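You operate a simulated robot arm through the tools that you are given. There is no shell and no other tool.

You run a simulated robot arm. Do the job below in one go: nothing can be reset, and whatever is moved stays where it is left.

TASK
Press the cork coaster once on LOW and leave it on the pad.
Fine: swing the head clear, turn the heat dial off, leave the switch on.

Only the result counts: the job must be done as asked and must still hold three seconds after the hand-in. Knocking over, shifting, dropping, spilling or breaking anything else fails it.

THE ROBOT
A 6-joint arm with a two-finger parallel gripper, fixed in place. Base frame: the origin is at the foot of the arm, x ahead of it, y to its left, z up; the work surface is at about z = 840. Units: mm, rad, N and s.
Its first joint turns from -2.897 to 2.897 rad. Payload 3.91 kg.
Tool frame: the origin (TCP) lies between the finger pads and is the grasp point; the fingertips stand 30 mm ahead of it; z points along the fingers, y is the line along which they close. Largest opening 110 mm; finger width 20, thickness 10; the body of the gripper, 48 by 112 mm, starts 55 mm behind the TCP.
Orientation is that of the tool frame in the base frame, as [roll, pitch, yaw] about the fixed x, y, z axes, in that order (R = Rz(yaw) Ry(pitch) Rx(roll)). With the fingers straight down and closing along the base's y, the tool's x points along the base's -x, its y along +y and its z along -z.

THE INTERFACE
- The arm moves only by the tool jog_arm. Its argument "increments" is a list of rows, each a list of 3 entries, a list of its own where there are three numbers: the shift along the base's x, y, z in mm, then the turn, a rotation vector about the base's x, y, z in rad, then the gripper command, from -1 (fully open) to 1 (shut), values between in proportion. In form: [[[tx, ty, tz], [rx, ry, rz], fingers], ...]. A call has 1 to 20 rows; each row is the pose to reach, as a shift and turn from the pose commanded when the call began. Each row takes 0.2 s and may step no farther than 50 mm and 0.15 rad from the row before; otherwise, or with a gripper value out of range, the whole call is refused. A pose out of reach is approached as far as the arm can. The call stops where the force on the tool passes 40 N (or 10 N more than at its start, if that is more) or the arm is blocked; 0.2 s more then pass. The fingers move at their own pace (about 153 mm/s each) and stop on an object; they squeeze with about 25 N. The grip force told is the motor's: it shows also when the fingers shut on nothing. Time passes only in rows, and 0.2 s behind the last, so rows that repeat a pose let the fingers close. The reply holds the time, the measured pose of the TCP, the force on the tool along the base axes, the opening and the grip force, in the units named above and with some noise, with the torque about the TCP (base axes, N m) and any sound that the robot's microphone picked up.
- Cameras (640 x 400 px; columns grow to the right, rows downward): "scene" is fixed at [218.9, 648.1, 1513.1]; the picture's right is [-0.89, -0.46, 0.00], its down [-0.18, 0.34, -0.93] and it looks along [0.43, -0.82, -0.38] (base axes); focal length 367 px, centre (320, 200). "wrist" rides on the gripper at [72, 17, -103] in the tool frame; the picture's right is [-0.23, 0.97, 0.00], its down [-0.76, -0.18, -0.62] and it looks along [-0.61, -0.14, 0.78] (tool axes); focal length 222 px, centre (320, 200). There is no depth. A picture from a camera that has moved, and an enlarged one, comes with that camera's place and axes in the base frame and with its lens.
- camera(camera): a new picture of that camera. It takes no simulated time.
- close_up(camera, box): a new picture of the part [left, top, right, bottom] of that camera's present view, enlarged. It takes no simulated time.
- job_done(): hands the job in; it is judged then, once.

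Nothing tells you positions but the pictures and the camera data. Unless the task says otherwise, let go and move clear before handing in.

The tools are called after "Request:" as a command line: name --argument value ..., lists and objects as JSON in quotes. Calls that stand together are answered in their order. jog_arm: Moves the arm, as the interface text tells. Its arguments: {"type":"object","properties":{"increments":{"type":"array","items":{"type":"array"}}},"required":["increments"]} The other tools are called the same way: camera (camera) takes a picture; close_up (camera, box) takes an enlarged picture of a part of a camera's view; job_done () hands the job in.

At the start:

```text
clock: 0.0
position: [605.3, -206.8, 1301.5]
tcp_rot: [-3.14, 0.003, 3.141]
ft_force: [0.2, 0.3, 0.0]
wrist_torque: [0.02, -0.01, -0.01]
gripper_width: 110.1
gripper_force: 0.1
```

scene: 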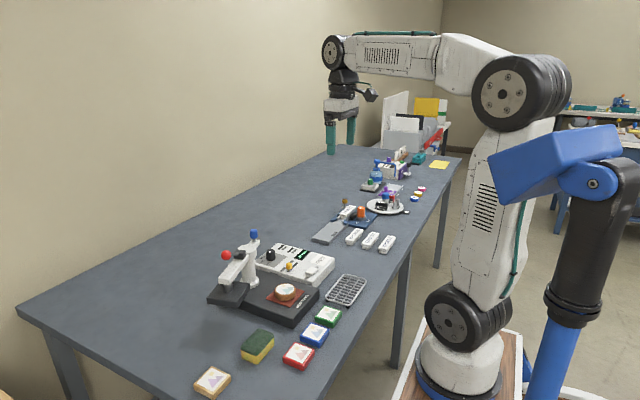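
wrist: 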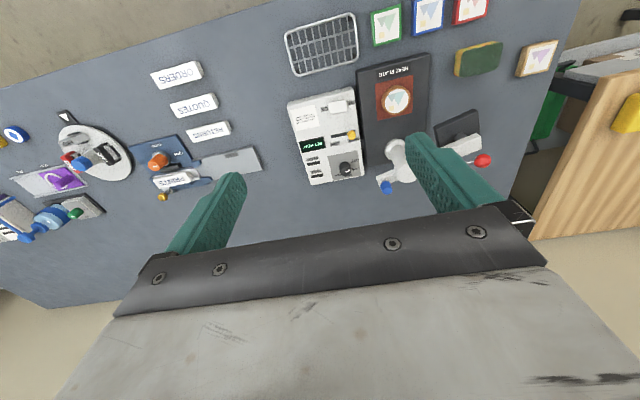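

I see a heat press with a swing-arm head (red knob), a control unit beside it, and a cork coaster on a pad. I'll look closer at both views before moving.

Request:
close_up --camera "scene" --box '[190, 210, 350, 340]'

Request:
close_up --camera "wrist" --box '[270, 30, 510, 200]'

Request:
close_up --camera "scene" --box '[240, 230, 340, 290]'

Request:
close_up --camera "wrist" --box '[280, 80, 370, 190]'

```text
3.08 times, centred on (270, 275) of scene
camera zoom: at [218.9, 648.1, 1513.1], right [-0.89, -0.46, 0.0], down [-0.18, 0.34, -0.93], along [0.43, -0.82, -0.38], focal length 1130 px, centre (474, -31)
```

zoom: 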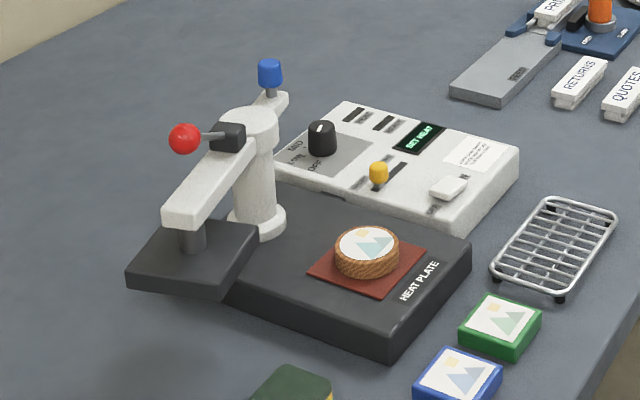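

```text
2.35 times, centred on (390, 115) of wrist
camera zoom: at [533.8, -189.2, 1405.2], right [0.23, 0.97, 0.0], down [0.76, -0.18, 0.62], along [0.61, -0.14, -0.78], focal length 523 px, centre (155, 400)
```

zoom: 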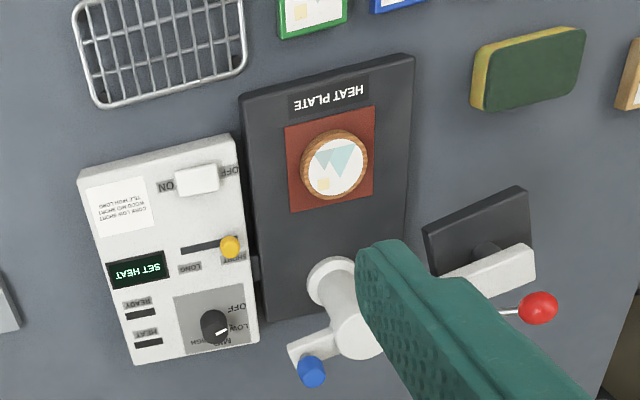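

```text
6.40 times, centred on (290, 260) of scene
camera zoom: at [218.9, 648.1, 1513.1], right [-0.89, -0.46, 0.0], down [-0.18, 0.34, -0.93], along [0.43, -0.82, -0.38], focal length 2352 px, centre (512, -184)
```

zoom: 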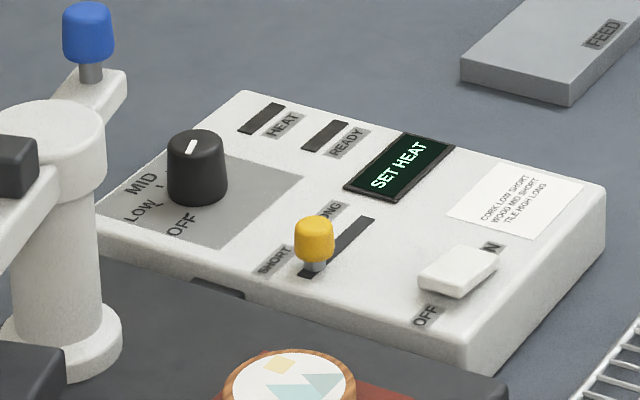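

```text
3.64 times, centred on (325, 135) of wrist
camera zoom: at [533.8, -189.2, 1405.2], right [0.23, 0.97, 0.0], down [0.76, -0.18, 0.62], along [0.61, -0.14, -0.78], focal length 808 px, centre (302, 436)
```

zoom: 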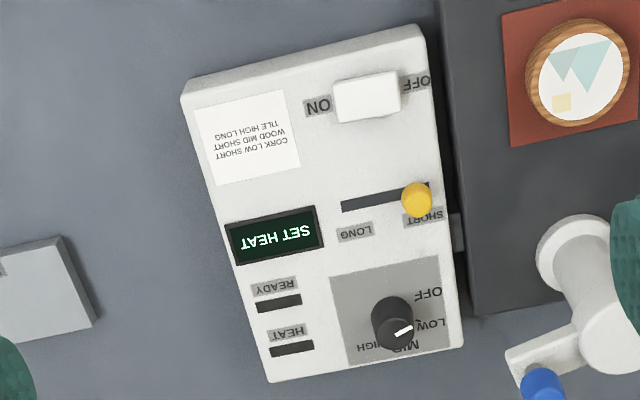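

The press head is swung aside at about (788, 69). The pad with the coaster is near (700, -60) and the post near (821, -58). The dial is near (844, -196) and appears to point at OFF, with the display reading SET HEAT. I'll move above the control box for a closer look.

Request:
jog_arm --increments '[[[30, 2, -33], [0, 0, 0], -1], [[60, 4, -66], [0, 0, 0], -1], [[90, 6, -100], [0, 0, 0], -1], [[120, 8, -133], [0, 0, 0], -1], [[150, 10, -166], [0, 0, 0], -1], [[180, 11, -200], [0, 0, 0], -1]]'

Request:
camera --camera "wrist"

Request:
close_up --camera "wrist" --box '[240, 100, 400, 200]'

```text
clock: 1.4
position: [785.0, -197.5, 1102.4]
tcp_rot: [-3.139, 0.001, -3.141]
ft_force: [0.4, -0.4, 0.6]
wrist_torque: [-0.02, -0.04, 0.01]
gripper_width: 110.1
gripper_force: 0.1
```

```text
taken
camera wrist: at [713.6, -178.7, 1206.7], right [0.23, 0.97, 0.0], down [0.76, -0.18, 0.62], along [0.61, -0.14, -0.78], focal length 222 px, centre (320, 200)
```

wrist: 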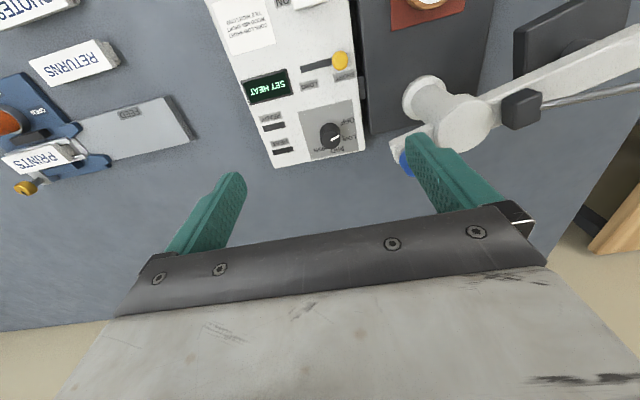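

```text
4.00 times, centred on (320, 150) of wrist
camera zoom: at [713.6, -178.7, 1206.7], right [0.23, 0.97, 0.0], down [0.76, -0.18, 0.62], along [0.61, -0.14, -0.78], focal length 888 px, centre (320, 400)
```

zoom: 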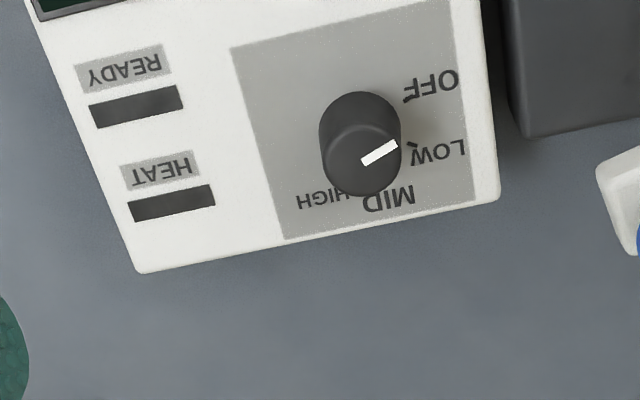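

The dial is at about (843, -193) with its top near z 909. It points at OFF, and LOW is about 50° clockwise. The blue knob stands close to the dial, so I'll turn the gripper to close mostly along x with the camera on the far side, then look again over the dial.

Request:
jog_arm --increments '[[[5, 0, 0], [0, 0, 0.143], -1], [[10, 0, 0], [0, 0, 0.286], -1], [[15, 0, 0], [0, 0, 0.429], -1], [[20, 1, 0], [0, 0, 0.572], -1], [[25, 1, 0], [0, 0, 0.715], -1], [[30, 1, 0], [0, 0, 0.858], -1], [[35, 1, 0], [0, 0, 1.0], -1], [[40, 2, 0], [0, 0, 1.143], -1], [[45, 2, 0], [0, 0, 1.286], -1], [[50, 2, 0], [0, 0, 1.429], -1], [[54, 2, 0], [0, 0, 1.572], -1], [[56, 2, 0], [0, 0, 1.715], -1], [[58, 2, 0], [0, 0, 1.858], -1], [[58, 2, 0], [0, 0, 2.0], -1], [[58, 2, 0], [0, 0, 2.0], -1]]'

Request:
camera --camera "wrist"

Request:
camera --camera "scene"

```text
clock: 4.6
position: [842.7, -194.1, 1101.8]
tcp_rot: [-3.14, 0.002, -1.14]
ft_force: [-0.9, 0.0, -0.2]
wrist_torque: [-0.01, -0.01, 0.0]
gripper_width: 109.7
gripper_force: 0.1
```

```text
taken
camera wrist: at [859.3, -266.4, 1205.1], right [-0.98, -0.2, 0.0], down [-0.16, 0.76, 0.62], along [-0.12, 0.61, -0.78], focal length 222 px, centre (320, 200)
```

wrist: 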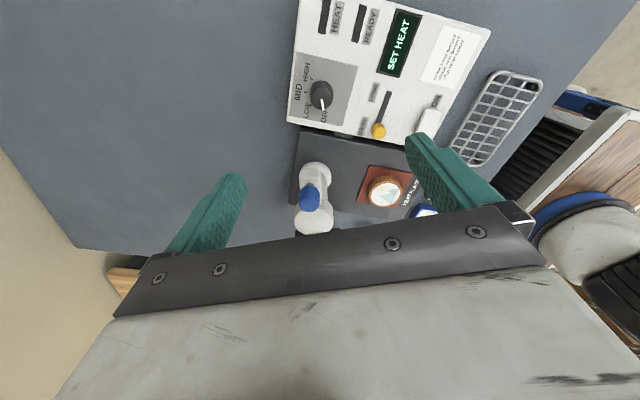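

```text
taken
```

scene: 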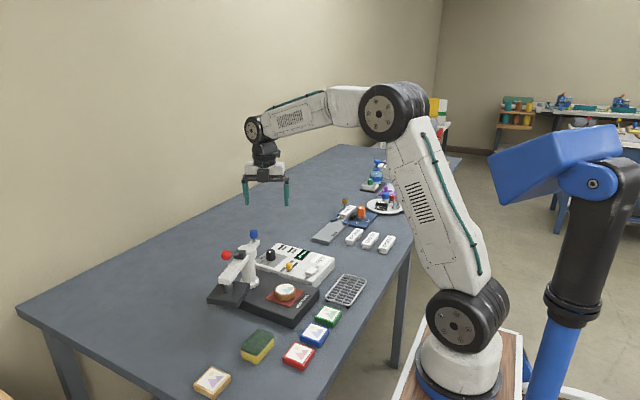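

Request:
close_up --camera "wrist" --box '[240, 0, 480, 150]'

Request:
close_up --camera "wrist" --box '[280, 50, 360, 100]'

Request:
close_up --camera "wrist" --box '[260, 120, 460, 245]'

```text
2.67 times, centred on (360, 75) of wrist
camera zoom: at [859.3, -266.4, 1205.1], right [-0.98, -0.2, 0.0], down [-0.16, 0.76, 0.62], along [-0.12, 0.61, -0.78], focal length 592 px, centre (213, 533)
```

zoom: 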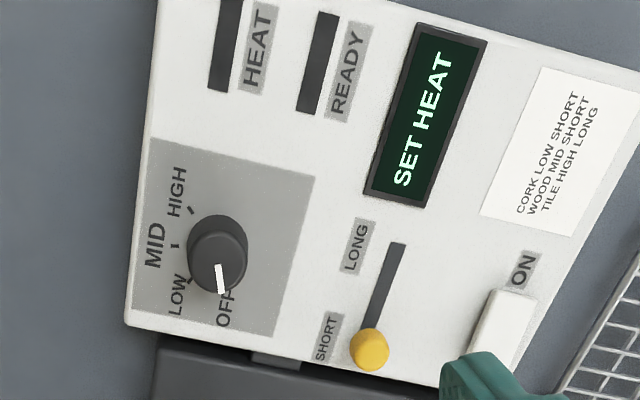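

```text
8.00 times, centred on (320, 75) of wrist
camera zoom: at [859.3, -266.4, 1205.1], right [-0.98, -0.2, 0.0], down [-0.16, 0.76, 0.62], along [-0.12, 0.61, -0.78], focal length 1777 px, centre (320, 1200)
```

zoom: 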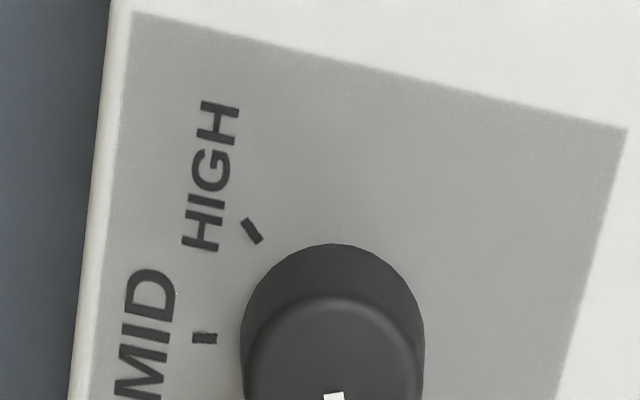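

```text
3.20 times, centred on (360, 182) of wrist
camera zoom: at [859.3, -266.4, 1205.1], right [-0.98, -0.2, 0.0], down [-0.16, 0.76, 0.62], along [-0.12, 0.61, -0.78], focal length 711 px, centre (192, 256)
```

zoom: 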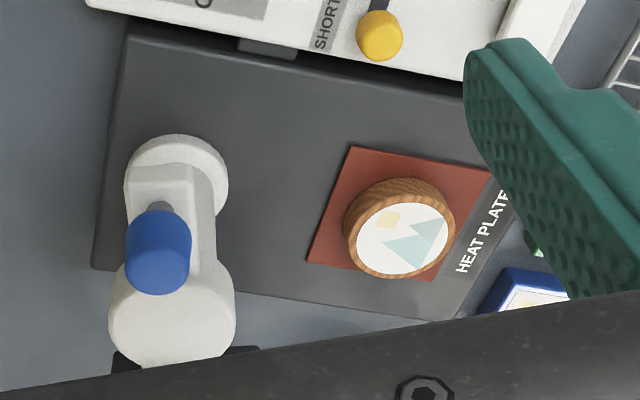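

The knob sits directly under the TCP. I'll narrow the fingers, descend over the dial and grip it.

Request:
jog_arm --increments '[[[0.5, 1, -45], [0, 0, 0], -0.1], [[0.5, 1, -90], [0, 0, 0], -0.1], [[0.5, 1, -130], [0, 0, 0], -0.1], [[0.5, 1, -160], [0, 0, 0], -0.1], [[0.5, 1, -175], [0, 0, 0], -0.1], [[0.5, 1, -183], [0, 0, 0], -0.1], [[0.5, 1, -183], [0, 0, 0], -0.1]]'

Request:
camera --camera "wrist"

Request:
close_up --camera "scene" --box '[190, 170, 350, 300]'

```text
clock: 6.2
position: [843.5, -193.6, 917.6]
tcp_rot: [-3.139, 0.002, -1.142]
ft_force: [0.1, 0.4, -0.4]
wrist_torque: [0.01, 0.02, -0.01]
gripper_width: 60.3
gripper_force: 0.1
```

```text
taken
camera wrist: at [859.3, -265.7, 1022.1], right [-0.98, -0.2, 0.0], down [-0.16, 0.77, 0.62], along [-0.12, 0.61, -0.78], focal length 222 px, centre (320, 200)
```

wrist: 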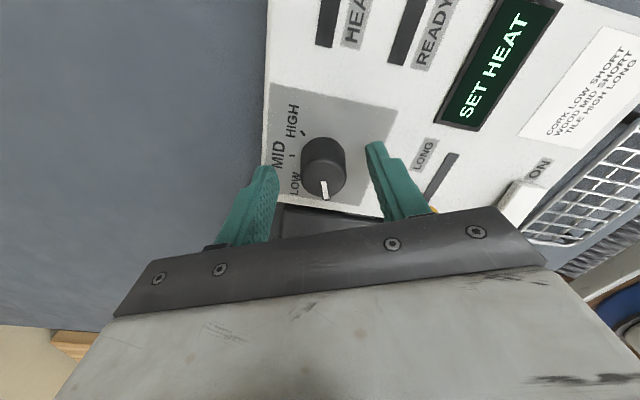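

```text
3.08 times, centred on (270, 235) of scene
camera zoom: at [218.9, 648.1, 1513.1], right [-0.89, -0.46, 0.0], down [-0.18, 0.34, -0.93], along [0.43, -0.82, -0.38], focal length 1130 px, centre (474, 92)
```

zoom: 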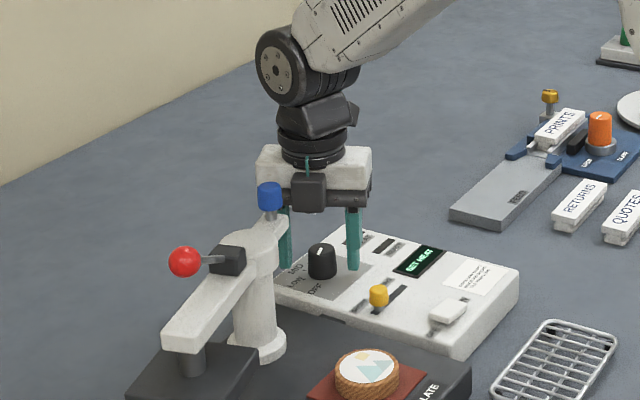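

The fingers straddle the dial with it well centred. Closing on it now.

Request:
jog_arm --increments '[[[0, 0, 0], [0, 0, 0], 1], [[0, 0, 0], [0, 0, 0], 1], [[0, 0, 0], [0, 0, 0], 1]]'

Request:
camera --camera "wrist"

```text
clock: 7.0
position: [841.4, -194.2, 916.5]
tcp_rot: [3.14, 0.005, -1.144]
ft_force: [-26.5, -5.2, 0.3]
wrist_torque: [0.07, 1.05, -0.02]
gripper_width: 29.7
gripper_force: 45.1
```

```text
taken
camera wrist: at [857.5, -266.6, 1022.0], right [-0.98, -0.2, 0.0], down [-0.15, 0.76, 0.63], along [-0.12, 0.61, -0.78], focal length 222 px, centre (320, 200)
```

wrist: 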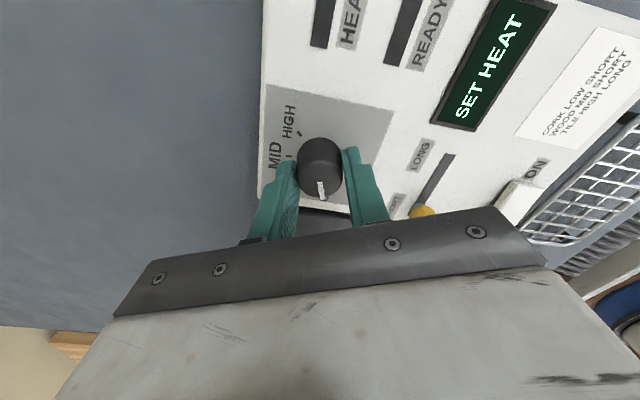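

The grip on the dial is firm at 29.7 mm but about 2 mm off centre. I'll relieve the side load first, then turn the dial clockwise towards LOW.

Request:
jog_arm --increments '[[[-1.2, -0.4, 0], [0, 0, 0], 1], [[-2.4, -0.8, 0], [0, 0, 0], 1], [[-2.4, -0.8, 0], [0, 0, 0], 1]]'

```text
clock: 7.8
position: [840.5, -194.5, 917.1]
tcp_rot: [-3.14, 0.002, -1.142]
ft_force: [-14.6, -4.4, -3.3]
wrist_torque: [0.38, 0.59, -0.03]
gripper_width: 29.6
gripper_force: 44.8
```

The side load halved, so I'll relieve it a little more.

Request:
jog_arm --increments '[[[-1.2, -0.4, 0], [0, 0, 0], 1], [[-2.4, -0.8, 0], [0, 0, 0], 1], [[-2.4, -0.8, 0], [0, 0, 0], 1]]'

Request:
camera --camera "wrist"

```text
clock: 8.6
position: [842.9, -193.5, 917.2]
tcp_rot: [-3.139, 0.0, -1.14]
ft_force: [18.2, -0.1, -9.9]
wrist_torque: [0.02, -0.66, 0.02]
gripper_width: 29.7
gripper_force: 45.0
```

```text
taken
camera wrist: at [856.8, -266.5, 1022.2], right [-0.98, -0.2, 0.0], down [-0.16, 0.77, 0.62], along [-0.12, 0.61, -0.78], focal length 222 px, centre (320, 200)
```

wrist: 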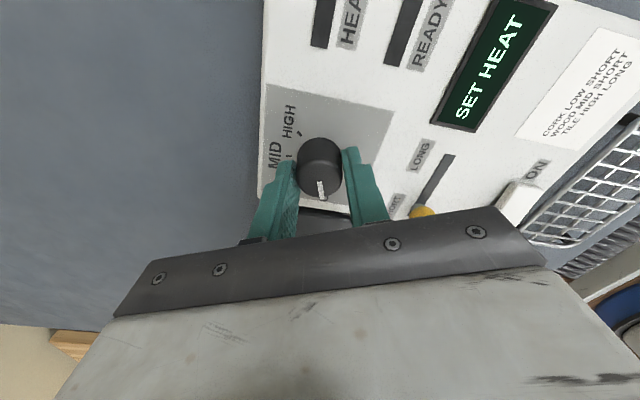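

The load flipped sign, so centre is about halfway. I'll correct by +1.3 mm and start turning in small steps.

Request:
jog_arm --increments '[[[1.3, 0.3, 0], [0, 0, 0], 1], [[1.3, 0.3, 0], [0, 0, -0.1], 1], [[1.3, 0.3, 0], [0, 0, -0.2], 1], [[1.3, 0.3, 0], [0, 0, -0.3], 1], [[1.3, 0.3, 0], [0, 0, -0.4], 1]]'

Request:
camera --camera "wrist"

```text
clock: 9.8
position: [842.1, -194.8, 918.1]
tcp_rot: [-3.138, 0.0, -1.542]
ft_force: [26.7, 3.0, 1.8]
wrist_torque: [-0.26, -0.89, 0.03]
gripper_width: 29.6
gripper_force: 45.1
```

```text
taken
camera wrist: at [827.5, -266.3, 1022.2], right [-0.98, 0.2, 0.0], down [0.15, 0.77, 0.62], along [0.13, 0.61, -0.78], focal length 222 px, centre (320, 200)
```

wrist: 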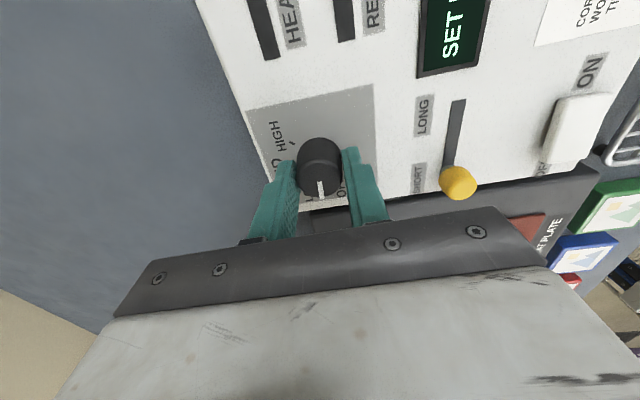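

The dial turns with the gripper. I'll relieve the x load and carry on to about -0.87 rad in total.

Request:
jog_arm --increments '[[[1.2, 0, 0], [0, 0, 0], 1], [[2.2, 0, 0], [0, 0, -0.1], 1], [[2.2, 0, 0], [0, 0, -0.2], 1], [[2.2, 0, 0], [0, 0, -0.3], 1], [[2.2, 0, 0], [0, 0, -0.4], 1], [[2.2, 0, 0], [0, 0, -0.47], 1]]'

Request:
camera --camera "wrist"

Request:
close_up --camera "scene" --box '[230, 220, 350, 300]'

```text
clock: 11.2
position: [843.5, -194.5, 917.2]
tcp_rot: [-3.141, 0.001, -2.014]
ft_force: [6.3, 8.2, 6.9]
wrist_torque: [1.04, -0.53, 0.0]
gripper_width: 29.9
gripper_force: 44.9
```

```text
taken
camera wrist: at [796.9, -251.7, 1022.2], right [-0.78, 0.62, 0.0], down [0.48, 0.61, 0.62], along [0.39, 0.49, -0.78], focal length 222 px, centre (320, 200)
```

wrist: 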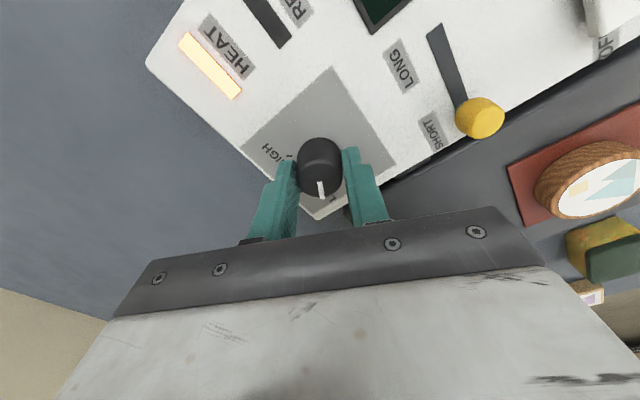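

```text
5.00 times, centred on (290, 260) of scene
camera zoom: at [218.9, 648.1, 1513.1], right [-0.89, -0.46, 0.0], down [-0.18, 0.34, -0.93], along [0.43, -0.82, -0.38], focal length 1837 px, centre (470, -100)
```

zoom: 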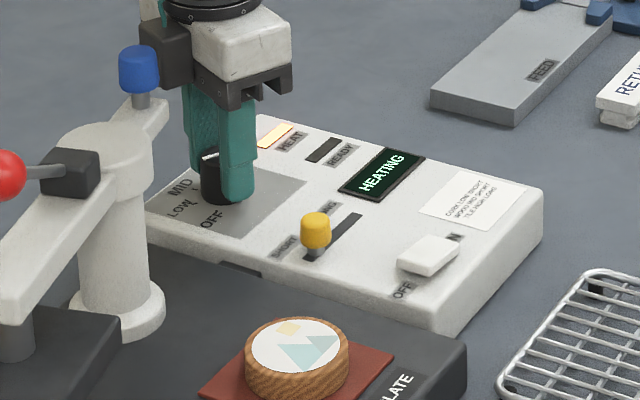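

The display now reads HEATING and the HEAT lamp is lit. I'll release, rise straight up and check where the pointer stands.

Request:
jog_arm --increments '[[[0, 0, 0], [0, 0, 0], -0.1], [[0, 0, 0], [0, 0, 0], -0.1], [[0, 0, 30], [0, 0, 0], -0.1], [[0, 0, 75], [0, 0, 0], -0.1], [[0, 0, 120], [0, 0, 0], -0.1], [[0, 0, 165], [0, 0, 0], -0.1], [[0, 0, 183], [0, 0, 0], -0.1]]'

Request:
close_up --camera "wrist" --box '[240, 30, 400, 130]'

Request:
close_up --camera "scene" --box '[240, 230, 340, 290]'

Request:
camera --camera "wrist"

```text
clock: 12.8
position: [842.7, -194.3, 1100.6]
tcp_rot: [-3.139, 0.002, -2.011]
ft_force: [-0.5, -1.3, 0.2]
wrist_torque: [0.03, 0.03, 0.01]
gripper_width: 60.7
gripper_force: 0.0
```

```text
4.00 times, centred on (320, 80) of wrist
camera zoom: at [797.1, -252.5, 1205.4], right [-0.78, 0.62, 0.0], down [0.48, 0.61, 0.62], along [0.39, 0.49, -0.78], focal length 888 px, centre (320, 680)
```

zoom: 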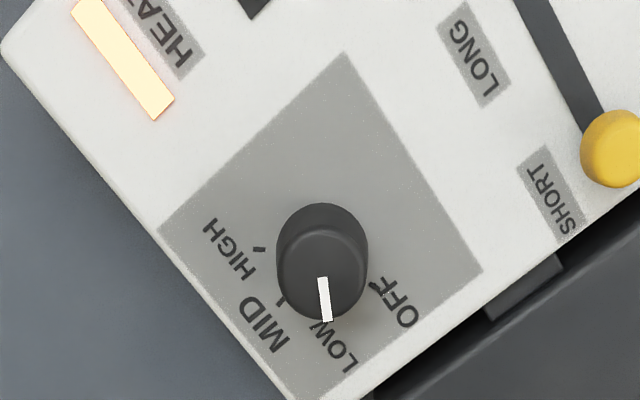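

```text
6.40 times, centred on (290, 260) of scene
camera zoom: at [218.9, 648.1, 1513.1], right [-0.89, -0.46, 0.0], down [-0.18, 0.34, -0.93], along [0.43, -0.82, -0.38], focal length 2352 px, centre (512, -184)
```

zoom: 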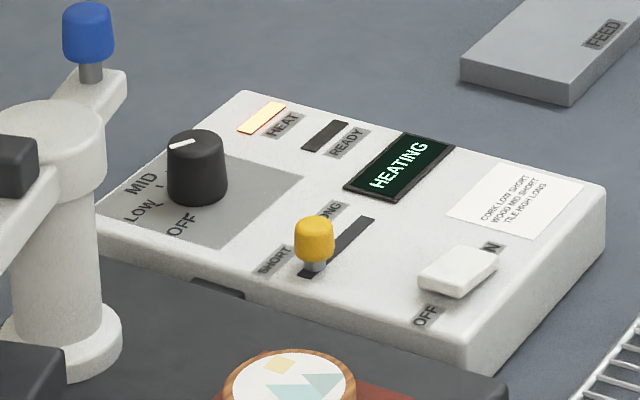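

```text
taken
camera wrist: at [797.1, -252.5, 1205.4], right [-0.78, 0.62, 0.0], down [0.48, 0.61, 0.62], along [0.39, 0.49, -0.78], focal length 222 px, centre (320, 200)
```

wrist: 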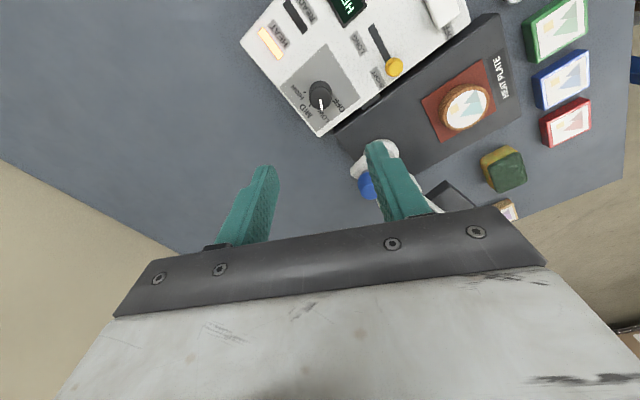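

The dial reads LOW and the machine is heating. Next I'll turn the tool and go above the blue knob, on the tail of the swing arm near (837, -113, 1015), which I take to be the swing handle.

Request:
jog_arm --increments '[[[0, 2, 0], [0, 0, -0.1424], -0.1], [[0, 6, 0], [0, 0, -0.2847], -0.1], [[-1, 10, 0], [0, 0, -0.4271], -0.1], [[-1, 15, 0], [0, 0, -0.5694], -0.1], [[-2, 20, 0], [0, 0, -0.7118], -0.1], [[-2, 25, 0], [0, 0, -0.8541], -0.1], [[-3, 30, 0], [0, 0, -0.9965], -0.1], [[-3, 35, 0], [0, 0, -1.1388], -0.1], [[-4, 40, 0], [0, 0, -1.2812], -0.1], [[-4, 45, 0], [0, 0, -1.4235], -0.1], [[-5, 50, 0], [0, 0, -1.5659], -0.1], [[-5, 55, 0], [0, 0, -1.7082], -0.1], [[-6, 60, 0], [0, 0, -1.8506], -0.1], [[-6, 65, 0], [0, 0, -1.9929], -0.1], [[-7, 70, 0], [0, 0, -2.1353], -0.1], [[-7, 75, 0], [0, 0, -2.2776], -0.1], [[-7, 81, 0], [0, 0, -2.42], -0.1], [[-7, 81, 0], [0, 0, -2.42], -0.1]]'

Request:
camera --camera "wrist"

Request:
close_up --camera "scene" --box '[190, 180, 350, 310]'

```text
clock: 16.6
position: [836.4, -113.4, 1099.5]
tcp_rot: [-3.139, 0.0, 1.85]
ft_force: [0.7, 0.9, 0.2]
wrist_torque: [0.04, 0.01, 0.01]
gripper_width: 60.5
gripper_force: 0.1
```

```text
taken
camera wrist: at [833.2, -38.0, 1205.1], right [1.0, 0.05, 0.0], down [0.04, -0.78, 0.62], along [0.03, -0.62, -0.78], focal length 222 px, centre (320, 200)
```

wrist: 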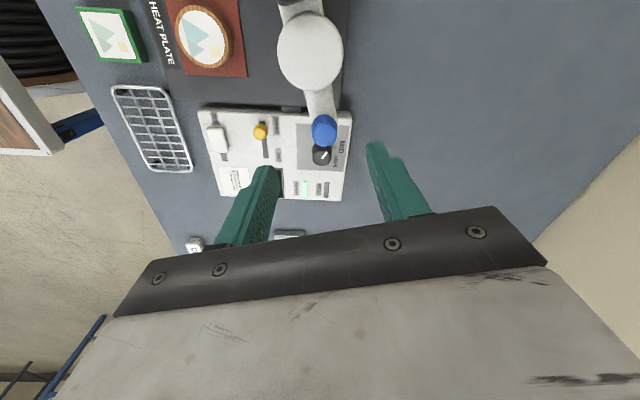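

```text
3.08 times, centred on (270, 245) of scene
camera zoom: at [218.9, 648.1, 1513.1], right [-0.89, -0.46, 0.0], down [-0.18, 0.34, -0.93], along [0.43, -0.82, -0.38], focal length 1130 px, centre (474, 62)
```

zoom: 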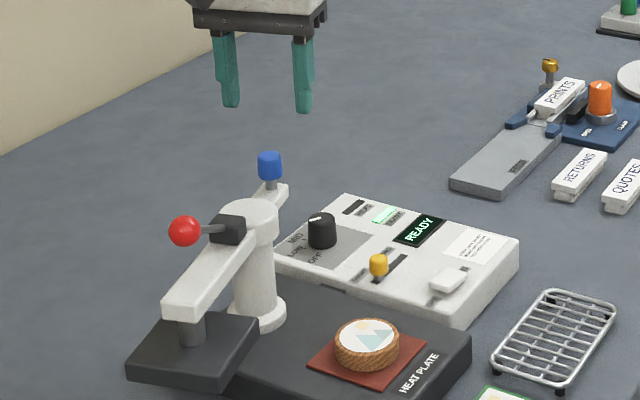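

The display reads READY. I'll take a fine look at the blue knob and post to place the grip.

Request:
close_up --camera "wrist" --box '[260, 0, 400, 170]'

Request:
close_up --camera "scene" --box '[200, 220, 280, 310]'

```text
2.35 times, centred on (330, 85) of wrist
camera zoom: at [833.2, -38.0, 1205.1], right [1.0, 0.05, 0.0], down [0.04, -0.78, 0.62], along [0.03, -0.62, -0.78], focal length 523 px, centre (296, 471)
```

zoom: 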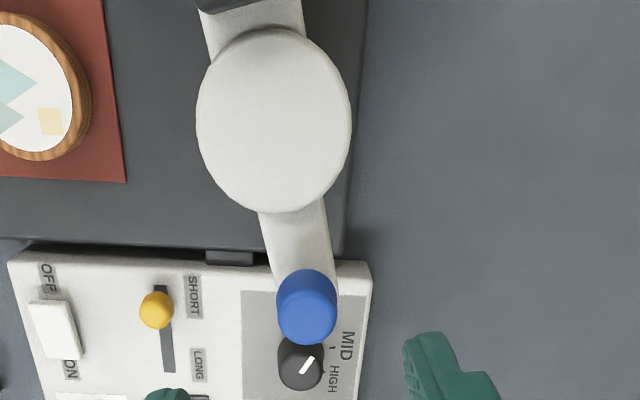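

```text
4.44 times, centred on (240, 265) of scene
camera zoom: at [218.9, 648.1, 1513.1], right [-0.89, -0.46, 0.0], down [-0.18, 0.34, -0.93], along [0.43, -0.82, -0.38], focal length 1633 px, centre (676, -89)
```

zoom: 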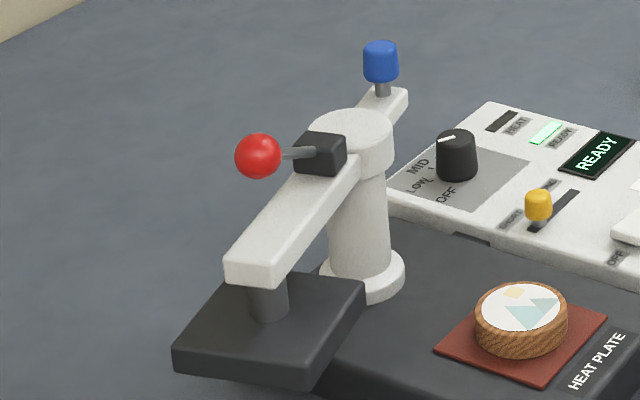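

READY is lit. The blue knob is at about (838.5, -111, top 1022), 56 mm from the post axis near (823.5, -57). I'll descend with the fingertips just above the tail arm and grip it.

Request:
jog_arm --increments '[[[2.7, 2, -30], [0, 0, 0], -0.1], [[2.7, 2, -50], [0, 0, 0], -0.1], [[2.7, 2, -63], [0, 0, 0], -0.1], [[2.7, 2, -70], [0, 0, 0], -0.1], [[2.7, 2, -70], [0, 0, 0], -0.1]]'

Request:
camera --camera "wrist"

Request:
close_up --camera "scene" --box '[200, 190, 320, 290]'

```text
clock: 17.8
position: [839.2, -111.1, 1030.0]
tcp_rot: [-3.139, 0.001, 1.852]
ft_force: [0.3, 1.3, -0.3]
wrist_torque: [0.03, 0.04, -0.02]
gripper_width: 60.6
gripper_force: 0.0
```

```text
taken
camera wrist: at [835.9, -35.7, 1135.0], right [1.0, 0.05, 0.0], down [0.04, -0.78, 0.62], along [0.03, -0.62, -0.78], focal length 222 px, centre (320, 200)
```

wrist: 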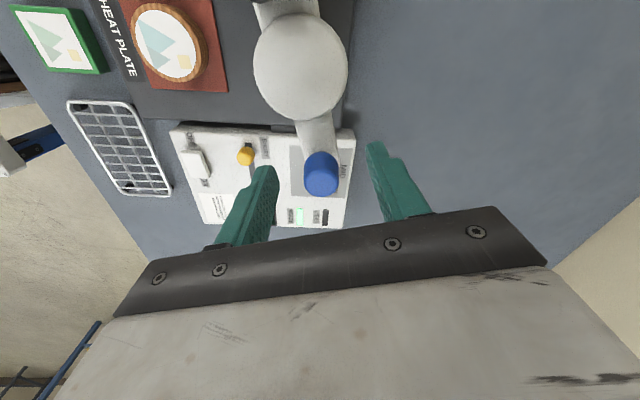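

```text
4.00 times, centred on (260, 240) of scene
camera zoom: at [218.9, 648.1, 1513.1], right [-0.89, -0.46, 0.0], down [-0.18, 0.34, -0.93], along [0.43, -0.82, -0.38], focal length 1470 px, centre (560, 40)
```

zoom: 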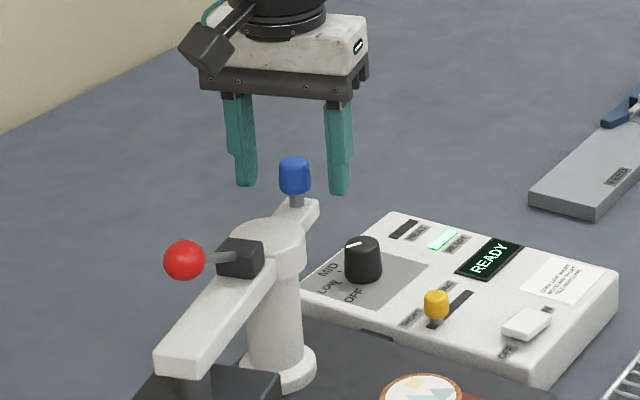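

The blue knob is centred between the fingers, so I'll close on it.

Request:
jog_arm --increments '[[[0, 0, 0], [0, 0, 0], 1], [[0, 0, 0], [0, 0, 0], 1], [[0, 0, 0], [0, 0, 0], 1]]'

Request:
camera --camera "wrist"

Request:
close_up --camera "scene" --box '[190, 200, 350, 310]'

```text
clock: 18.6
position: [837.7, -111.0, 1030.4]
tcp_rot: [-3.141, 0.001, 1.85]
ft_force: [0.5, -0.9, -1.4]
wrist_torque: [-0.14, -0.1, 0.07]
gripper_width: 23.3
gripper_force: 44.8
```

```text
taken
camera wrist: at [836.0, -35.7, 1135.1], right [1.0, 0.05, 0.0], down [0.04, -0.78, 0.62], along [0.03, -0.62, -0.78], focal length 222 px, centre (320, 200)
```

wrist: 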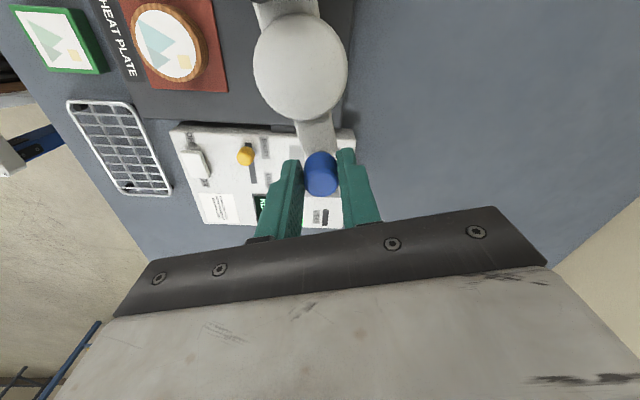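

```text
3.64 times, centred on (270, 255) of scene
camera zoom: at [218.9, 648.1, 1513.1], right [-0.89, -0.46, 0.0], down [-0.18, 0.34, -0.93], along [0.43, -0.82, -0.38], focal length 1336 px, centre (502, 0)
```

zoom: 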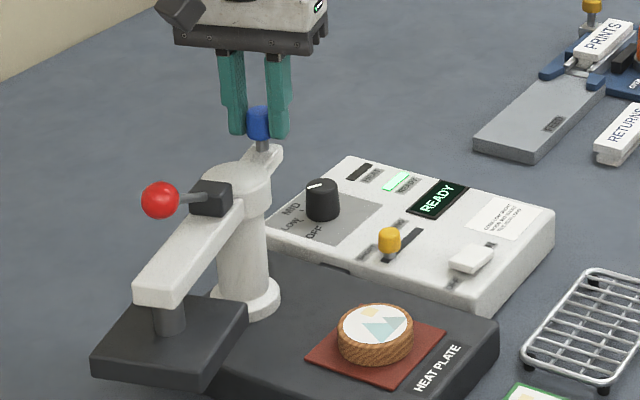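

The knob is gripped cleanly with no side load. I'll begin swinging it about the post axis in small arc steps, watching the forces.

Request:
jog_arm --increments '[[[6.9, 2.4, 0], [0, 0, 0.13], 1], [[13.43, 5.68, 0], [0, 0, 0.26], 1], [[19.48, 9.77, 0], [0, 0, 0.39], 1]]'

Request:
close_up --camera "scene" --box '[190, 200, 350, 310]'

Request:
camera --camera "wrist"

```text
clock: 19.4
position: [857.9, -100.9, 1030.5]
tcp_rot: [-3.137, 0.0, 2.244]
ft_force: [-5.8, -2.0, -3.6]
wrist_torque: [-0.24, 0.15, 0.25]
gripper_width: 23.6
gripper_force: 45.0
```

```text
3.64 times, centred on (270, 255) of scene
camera zoom: at [218.9, 648.1, 1513.1], right [-0.89, -0.46, 0.0], down [-0.18, 0.34, -0.93], along [0.43, -0.82, -0.38], focal length 1336 px, centre (502, 0)
```

zoom: 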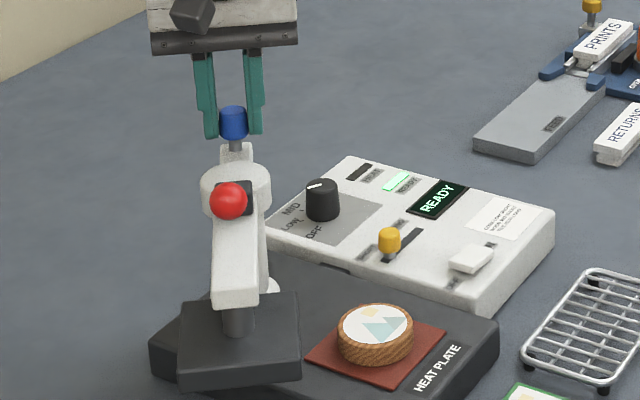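

```text
taken
camera wrist: at [826.7, -33.6, 1135.1], right [0.9, 0.43, 0.0], down [0.34, -0.71, 0.62], along [0.27, -0.56, -0.78], focal length 222 px, centre (320, 200)
```

wrist: 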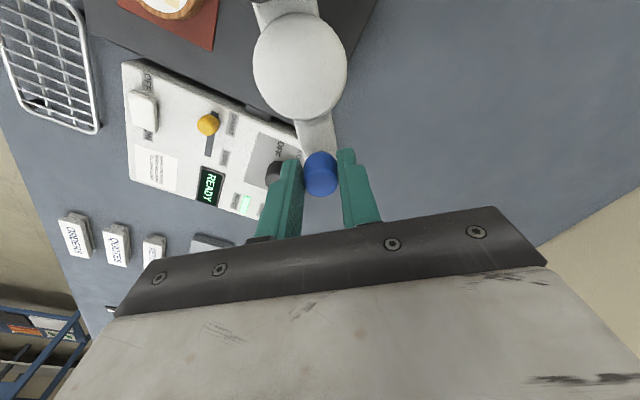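

The head swings smoothly with the knob. I'll continue partway, then check that the head clears the coaster top before it passes over.

Request:
jog_arm --increments '[[[5.47, 4.84, 0], [0, 0, 0.13], 1], [[10.26, 10.36, 0], [0, 0, 0.26], 1]]'

Request:
close_up --camera "scene" --box '[210, 230, 330, 330]'

```text
clock: 20.0
position: [867.5, -92.2, 1030.6]
tcp_rot: [-3.14, -0.001, 2.502]
ft_force: [-7.8, -0.8, -2.8]
wrist_torque: [0.29, 0.58, 0.24]
gripper_width: 23.5
gripper_force: 45.5
```

```text
4.00 times, centred on (270, 280) of scene
camera zoom: at [218.9, 648.1, 1513.1], right [-0.89, -0.46, 0.0], down [-0.18, 0.34, -0.93], along [0.43, -0.82, -0.38], focal length 1470 px, centre (520, -120)
```

zoom: 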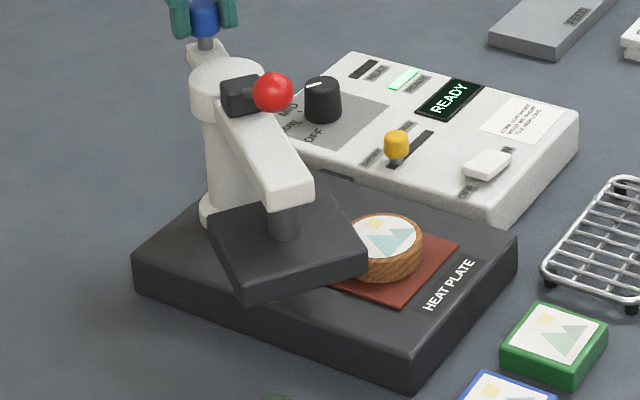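

The head underside looks to be about 20 mm above the coaster top. I'll go on in small steps.

Request:
jog_arm --increments '[[[4.04, 6.09, 0], [0, 0, 0.13], 1], [[7.26, 12.65, 0], [0, 0, 0.26], 1], [[9.59, 19.57, 0], [0, 0, 0.39], 1]]'

Request:
close_up --camera "scene" --box '[210, 230, 330, 330]'

Request:
camera --camera "wrist"

```text
clock: 20.8
position: [876.5, -71.5, 1030.8]
tcp_rot: [-3.139, -0.001, 2.895]
ft_force: [-10.6, 0.1, -4.1]
wrist_torque: [-0.22, -0.16, 0.12]
gripper_width: 23.4
gripper_force: 44.9
```

```text
4.00 times, centred on (270, 280) of scene
camera zoom: at [218.9, 648.1, 1513.1], right [-0.89, -0.46, 0.0], down [-0.18, 0.34, -0.93], along [0.43, -0.82, -0.38], focal length 1470 px, centre (520, -120)
```

zoom: 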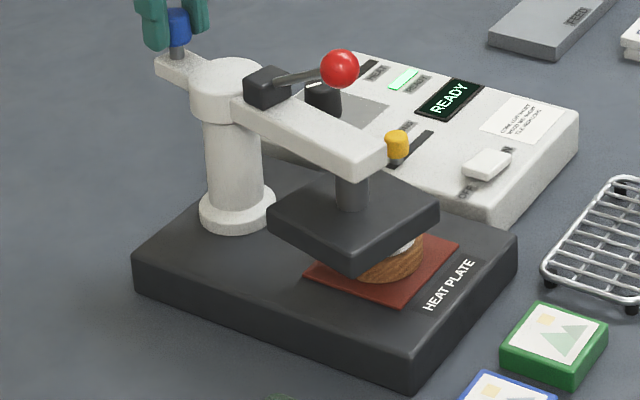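

```text
taken
camera wrist: at [812.0, -36.2, 1135.1], right [0.46, 0.89, 0.0], down [0.69, -0.36, 0.62], along [0.55, -0.29, -0.78], focal length 222 px, centre (320, 200)
```

wrist: 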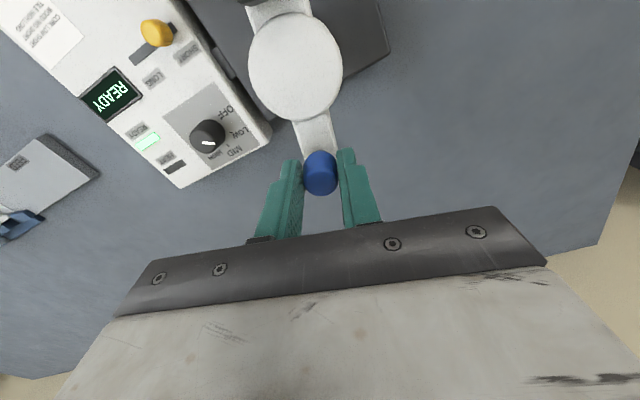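

The head hovers over the coaster without touching it. I'll make the last part of the swing, to align it over the pad.

Request:
jog_arm --increments '[[[0.6, 7.16, 0], [0, 0, 0.13], 1], [[0.8, 11, 0], [0, 0, 0.2], 1], [[0.9, 14.46, 0], [0, 0, 0.26], 1], [[0.9, 14.46, 0], [0, 0, 0.26], 1]]'

Request:
close_up --camera "scene" --box '[210, 230, 330, 330]'

Request:
camera --camera "wrist"

```text
clock: 21.8
position: [878.3, -60.2, 1028.8]
tcp_rot: [-3.139, 0.002, -3.131]
ft_force: [-4.0, -21.1, -5.4]
wrist_torque: [-0.5, -0.02, -0.19]
gripper_width: 23.8
gripper_force: 45.2
```

```text
4.00 times, centred on (270, 280) of scene
camera zoom: at [218.9, 648.1, 1513.1], right [-0.89, -0.46, 0.0], down [-0.18, 0.34, -0.93], along [0.43, -0.82, -0.38], focal length 1470 px, centre (520, -120)
```

zoom: 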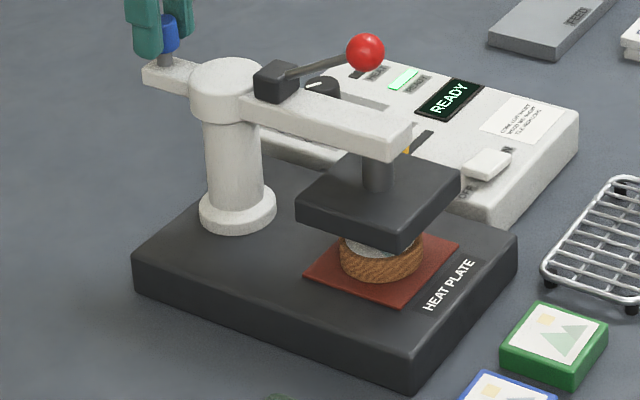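

```text
taken
camera wrist: at [807.0, -42.6, 1135.1], right [0.22, 0.98, 0.0], down [0.76, -0.17, 0.62], along [0.61, -0.14, -0.78], focal length 222 px, centre (320, 200)
```

wrist: 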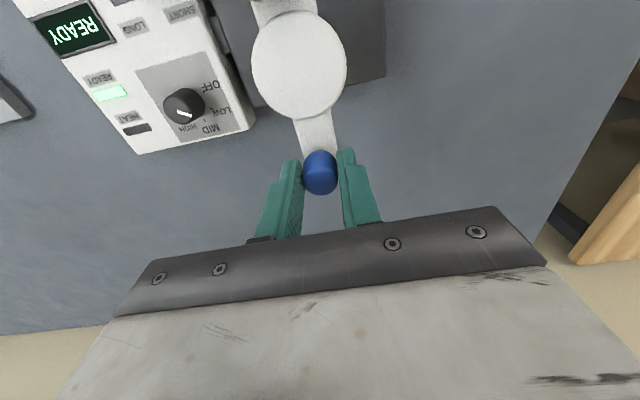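

The head is aligned with the base and the sideways load suggests it is at its stop. I'll relieve the load, release the blue knob and rise.

Request:
jog_arm --increments '[[[0, -1.5, 0], [0, 0, 0], 1], [[0, -1.5, 0], [0, 0, 0], -0.1], [[0, -1.5, 0], [0, 0, 0], -0.1], [[0, -1.5, 20], [0, 0, 0], -0.1], [[0, -1.5, 60], [0, 0, 0], -0.1], [[0, -1.5, 100], [0, 0, 0], -0.1]]'

Request:
camera --camera "wrist"

Request:
close_up --camera "scene" --box '[210, 210, 350, 330]'

```text
clock: 23.2
position: [879.2, -58.3, 1131.6]
tcp_rot: [-3.14, 0.0, -3.131]
ft_force: [0.6, 0.1, -1.5]
wrist_torque: [-0.02, -0.01, 0.01]
gripper_width: 60.3
gripper_force: 0.1
```

```text
taken
camera wrist: at [806.8, -42.0, 1235.9], right [0.22, 0.98, 0.0], down [0.76, -0.17, 0.62], along [0.61, -0.14, -0.78], focal length 222 px, centre (320, 200)
```

wrist: 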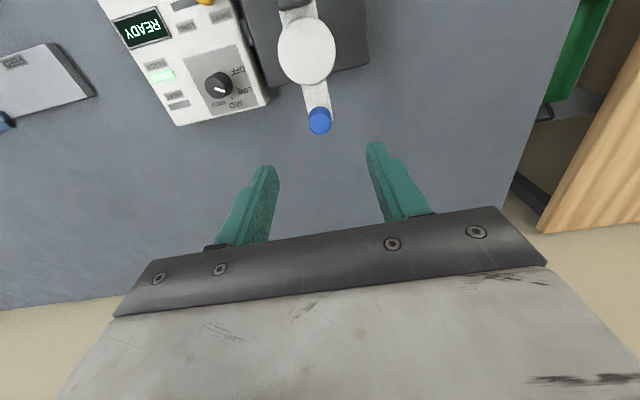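

```text
3.33 times, centred on (280, 270) of scene
camera zoom: at [218.9, 648.1, 1513.1], right [-0.89, -0.46, 0.0], down [-0.18, 0.34, -0.93], along [0.43, -0.82, -0.38], focal length 1225 px, centre (453, -33)
```

zoom: 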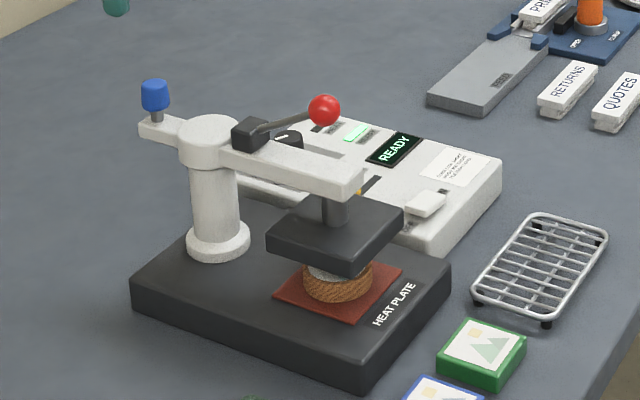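

The red ball on the lever should now be at about (703, -57, 1041). I'll move above it and look.

Request:
jog_arm --increments '[[[-44, 0.4, 0], [0, 0, 0], -0.1], [[-88, 0.8, 0], [0, 0, 0], -0.1], [[-132, 1.2, 0], [0, 0, 0], -0.1], [[-175.4, 1.4, 0], [0, 0, 0], -0.1], [[-175.4, 1.4, 0], [0, 0, 0], -0.1]]'

Request:
camera --camera "wrist"

Request:
close_up --camera "wrist" --box '[270, 50, 390, 200]'

Request:
close_up --camera "scene" --box '[210, 210, 350, 330]'

```text
clock: 24.4
position: [702.4, -57.8, 1131.4]
tcp_rot: [-3.14, 0.001, -3.131]
ft_force: [0.1, -0.1, -0.8]
wrist_torque: [0.03, 0.03, 0.0]
gripper_width: 60.4
gripper_force: 0.1
```

```text
taken
camera wrist: at [630.9, -40.6, 1235.8], right [0.22, 0.98, 0.0], down [0.76, -0.17, 0.62], along [0.61, -0.14, -0.78], focal length 222 px, centre (320, 200)
```

wrist: 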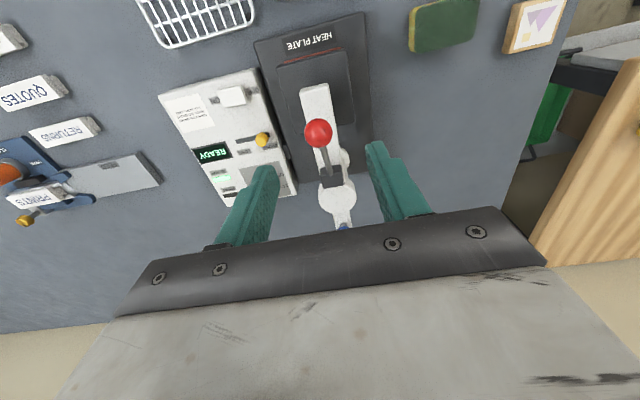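

```text
2.67 times, centred on (330, 125) of wrist
camera zoom: at [630.9, -40.6, 1235.8], right [0.22, 0.98, 0.0], down [0.76, -0.17, 0.62], along [0.61, -0.14, -0.78], focal length 592 px, centre (293, 400)
```

zoom: 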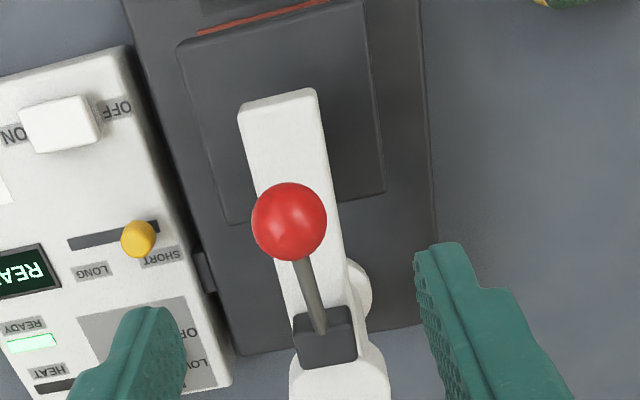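

```text
3.33 times, centred on (280, 270) of scene
camera zoom: at [218.9, 648.1, 1513.1], right [-0.89, -0.46, 0.0], down [-0.18, 0.34, -0.93], along [0.43, -0.82, -0.38], focal length 1225 px, centre (453, -33)
```

zoom: 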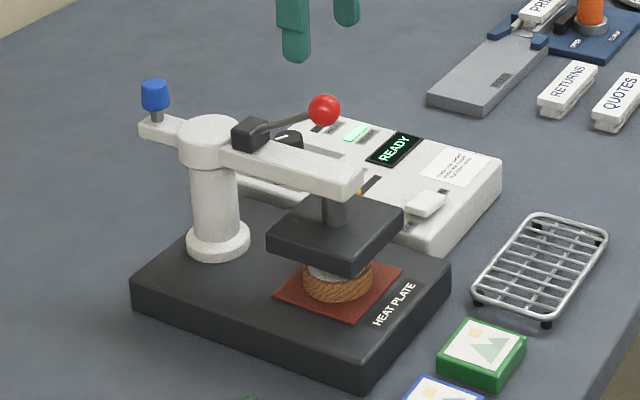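

The red ball is at about (705, -59, 1043), with the lever rising from the block near x 780. I'll descend with open fingers around the upper part of the ball.

Request:
jog_arm --increments '[[[1, -0.8, -25], [0, 0, 0], -0.1], [[2, -1.5, -48], [0, 0, 0], -0.1], [[2, -1.5, -62], [0, 0, 0], -0.1], [[2, -1.5, -66.5], [0, 0, 0], -0.1], [[2, -1.5, -66.5], [0, 0, 0], -0.1]]'

Request:
camera --camera "wrist"

Request:
close_up --camera "scene" --box '[210, 200, 350, 320]'

```text
clock: 25.6
position: [705.2, -59.4, 1064.4]
tcp_rot: [-3.14, 0.002, -3.131]
ft_force: [0.5, 0.0, 0.1]
wrist_torque: [0.01, -0.02, 0.0]
gripper_width: 60.5
gripper_force: 0.1
```

```text
taken
camera wrist: at [632.9, -42.0, 1168.6], right [0.22, 0.98, 0.0], down [0.76, -0.17, 0.62], along [0.61, -0.14, -0.78], focal length 222 px, centre (320, 200)
```

wrist: 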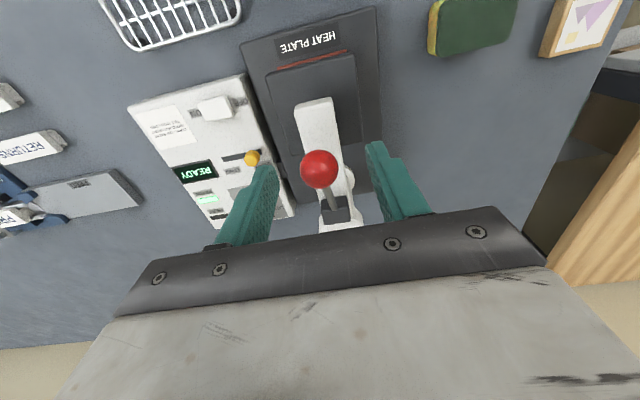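

```text
3.33 times, centred on (280, 260) of scene
camera zoom: at [218.9, 648.1, 1513.1], right [-0.89, -0.46, 0.0], down [-0.18, 0.34, -0.93], along [0.43, -0.82, -0.38], focal length 1225 px, centre (453, 0)
```

zoom: 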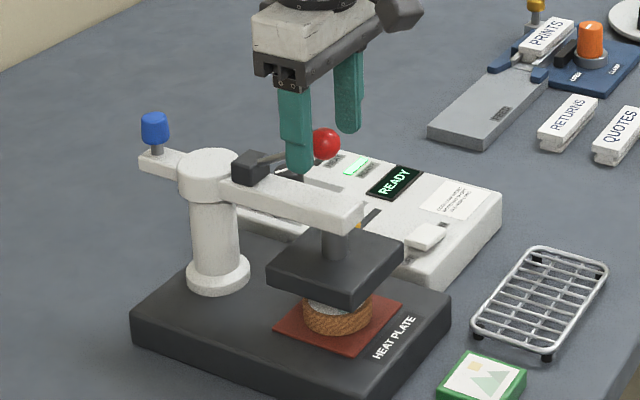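

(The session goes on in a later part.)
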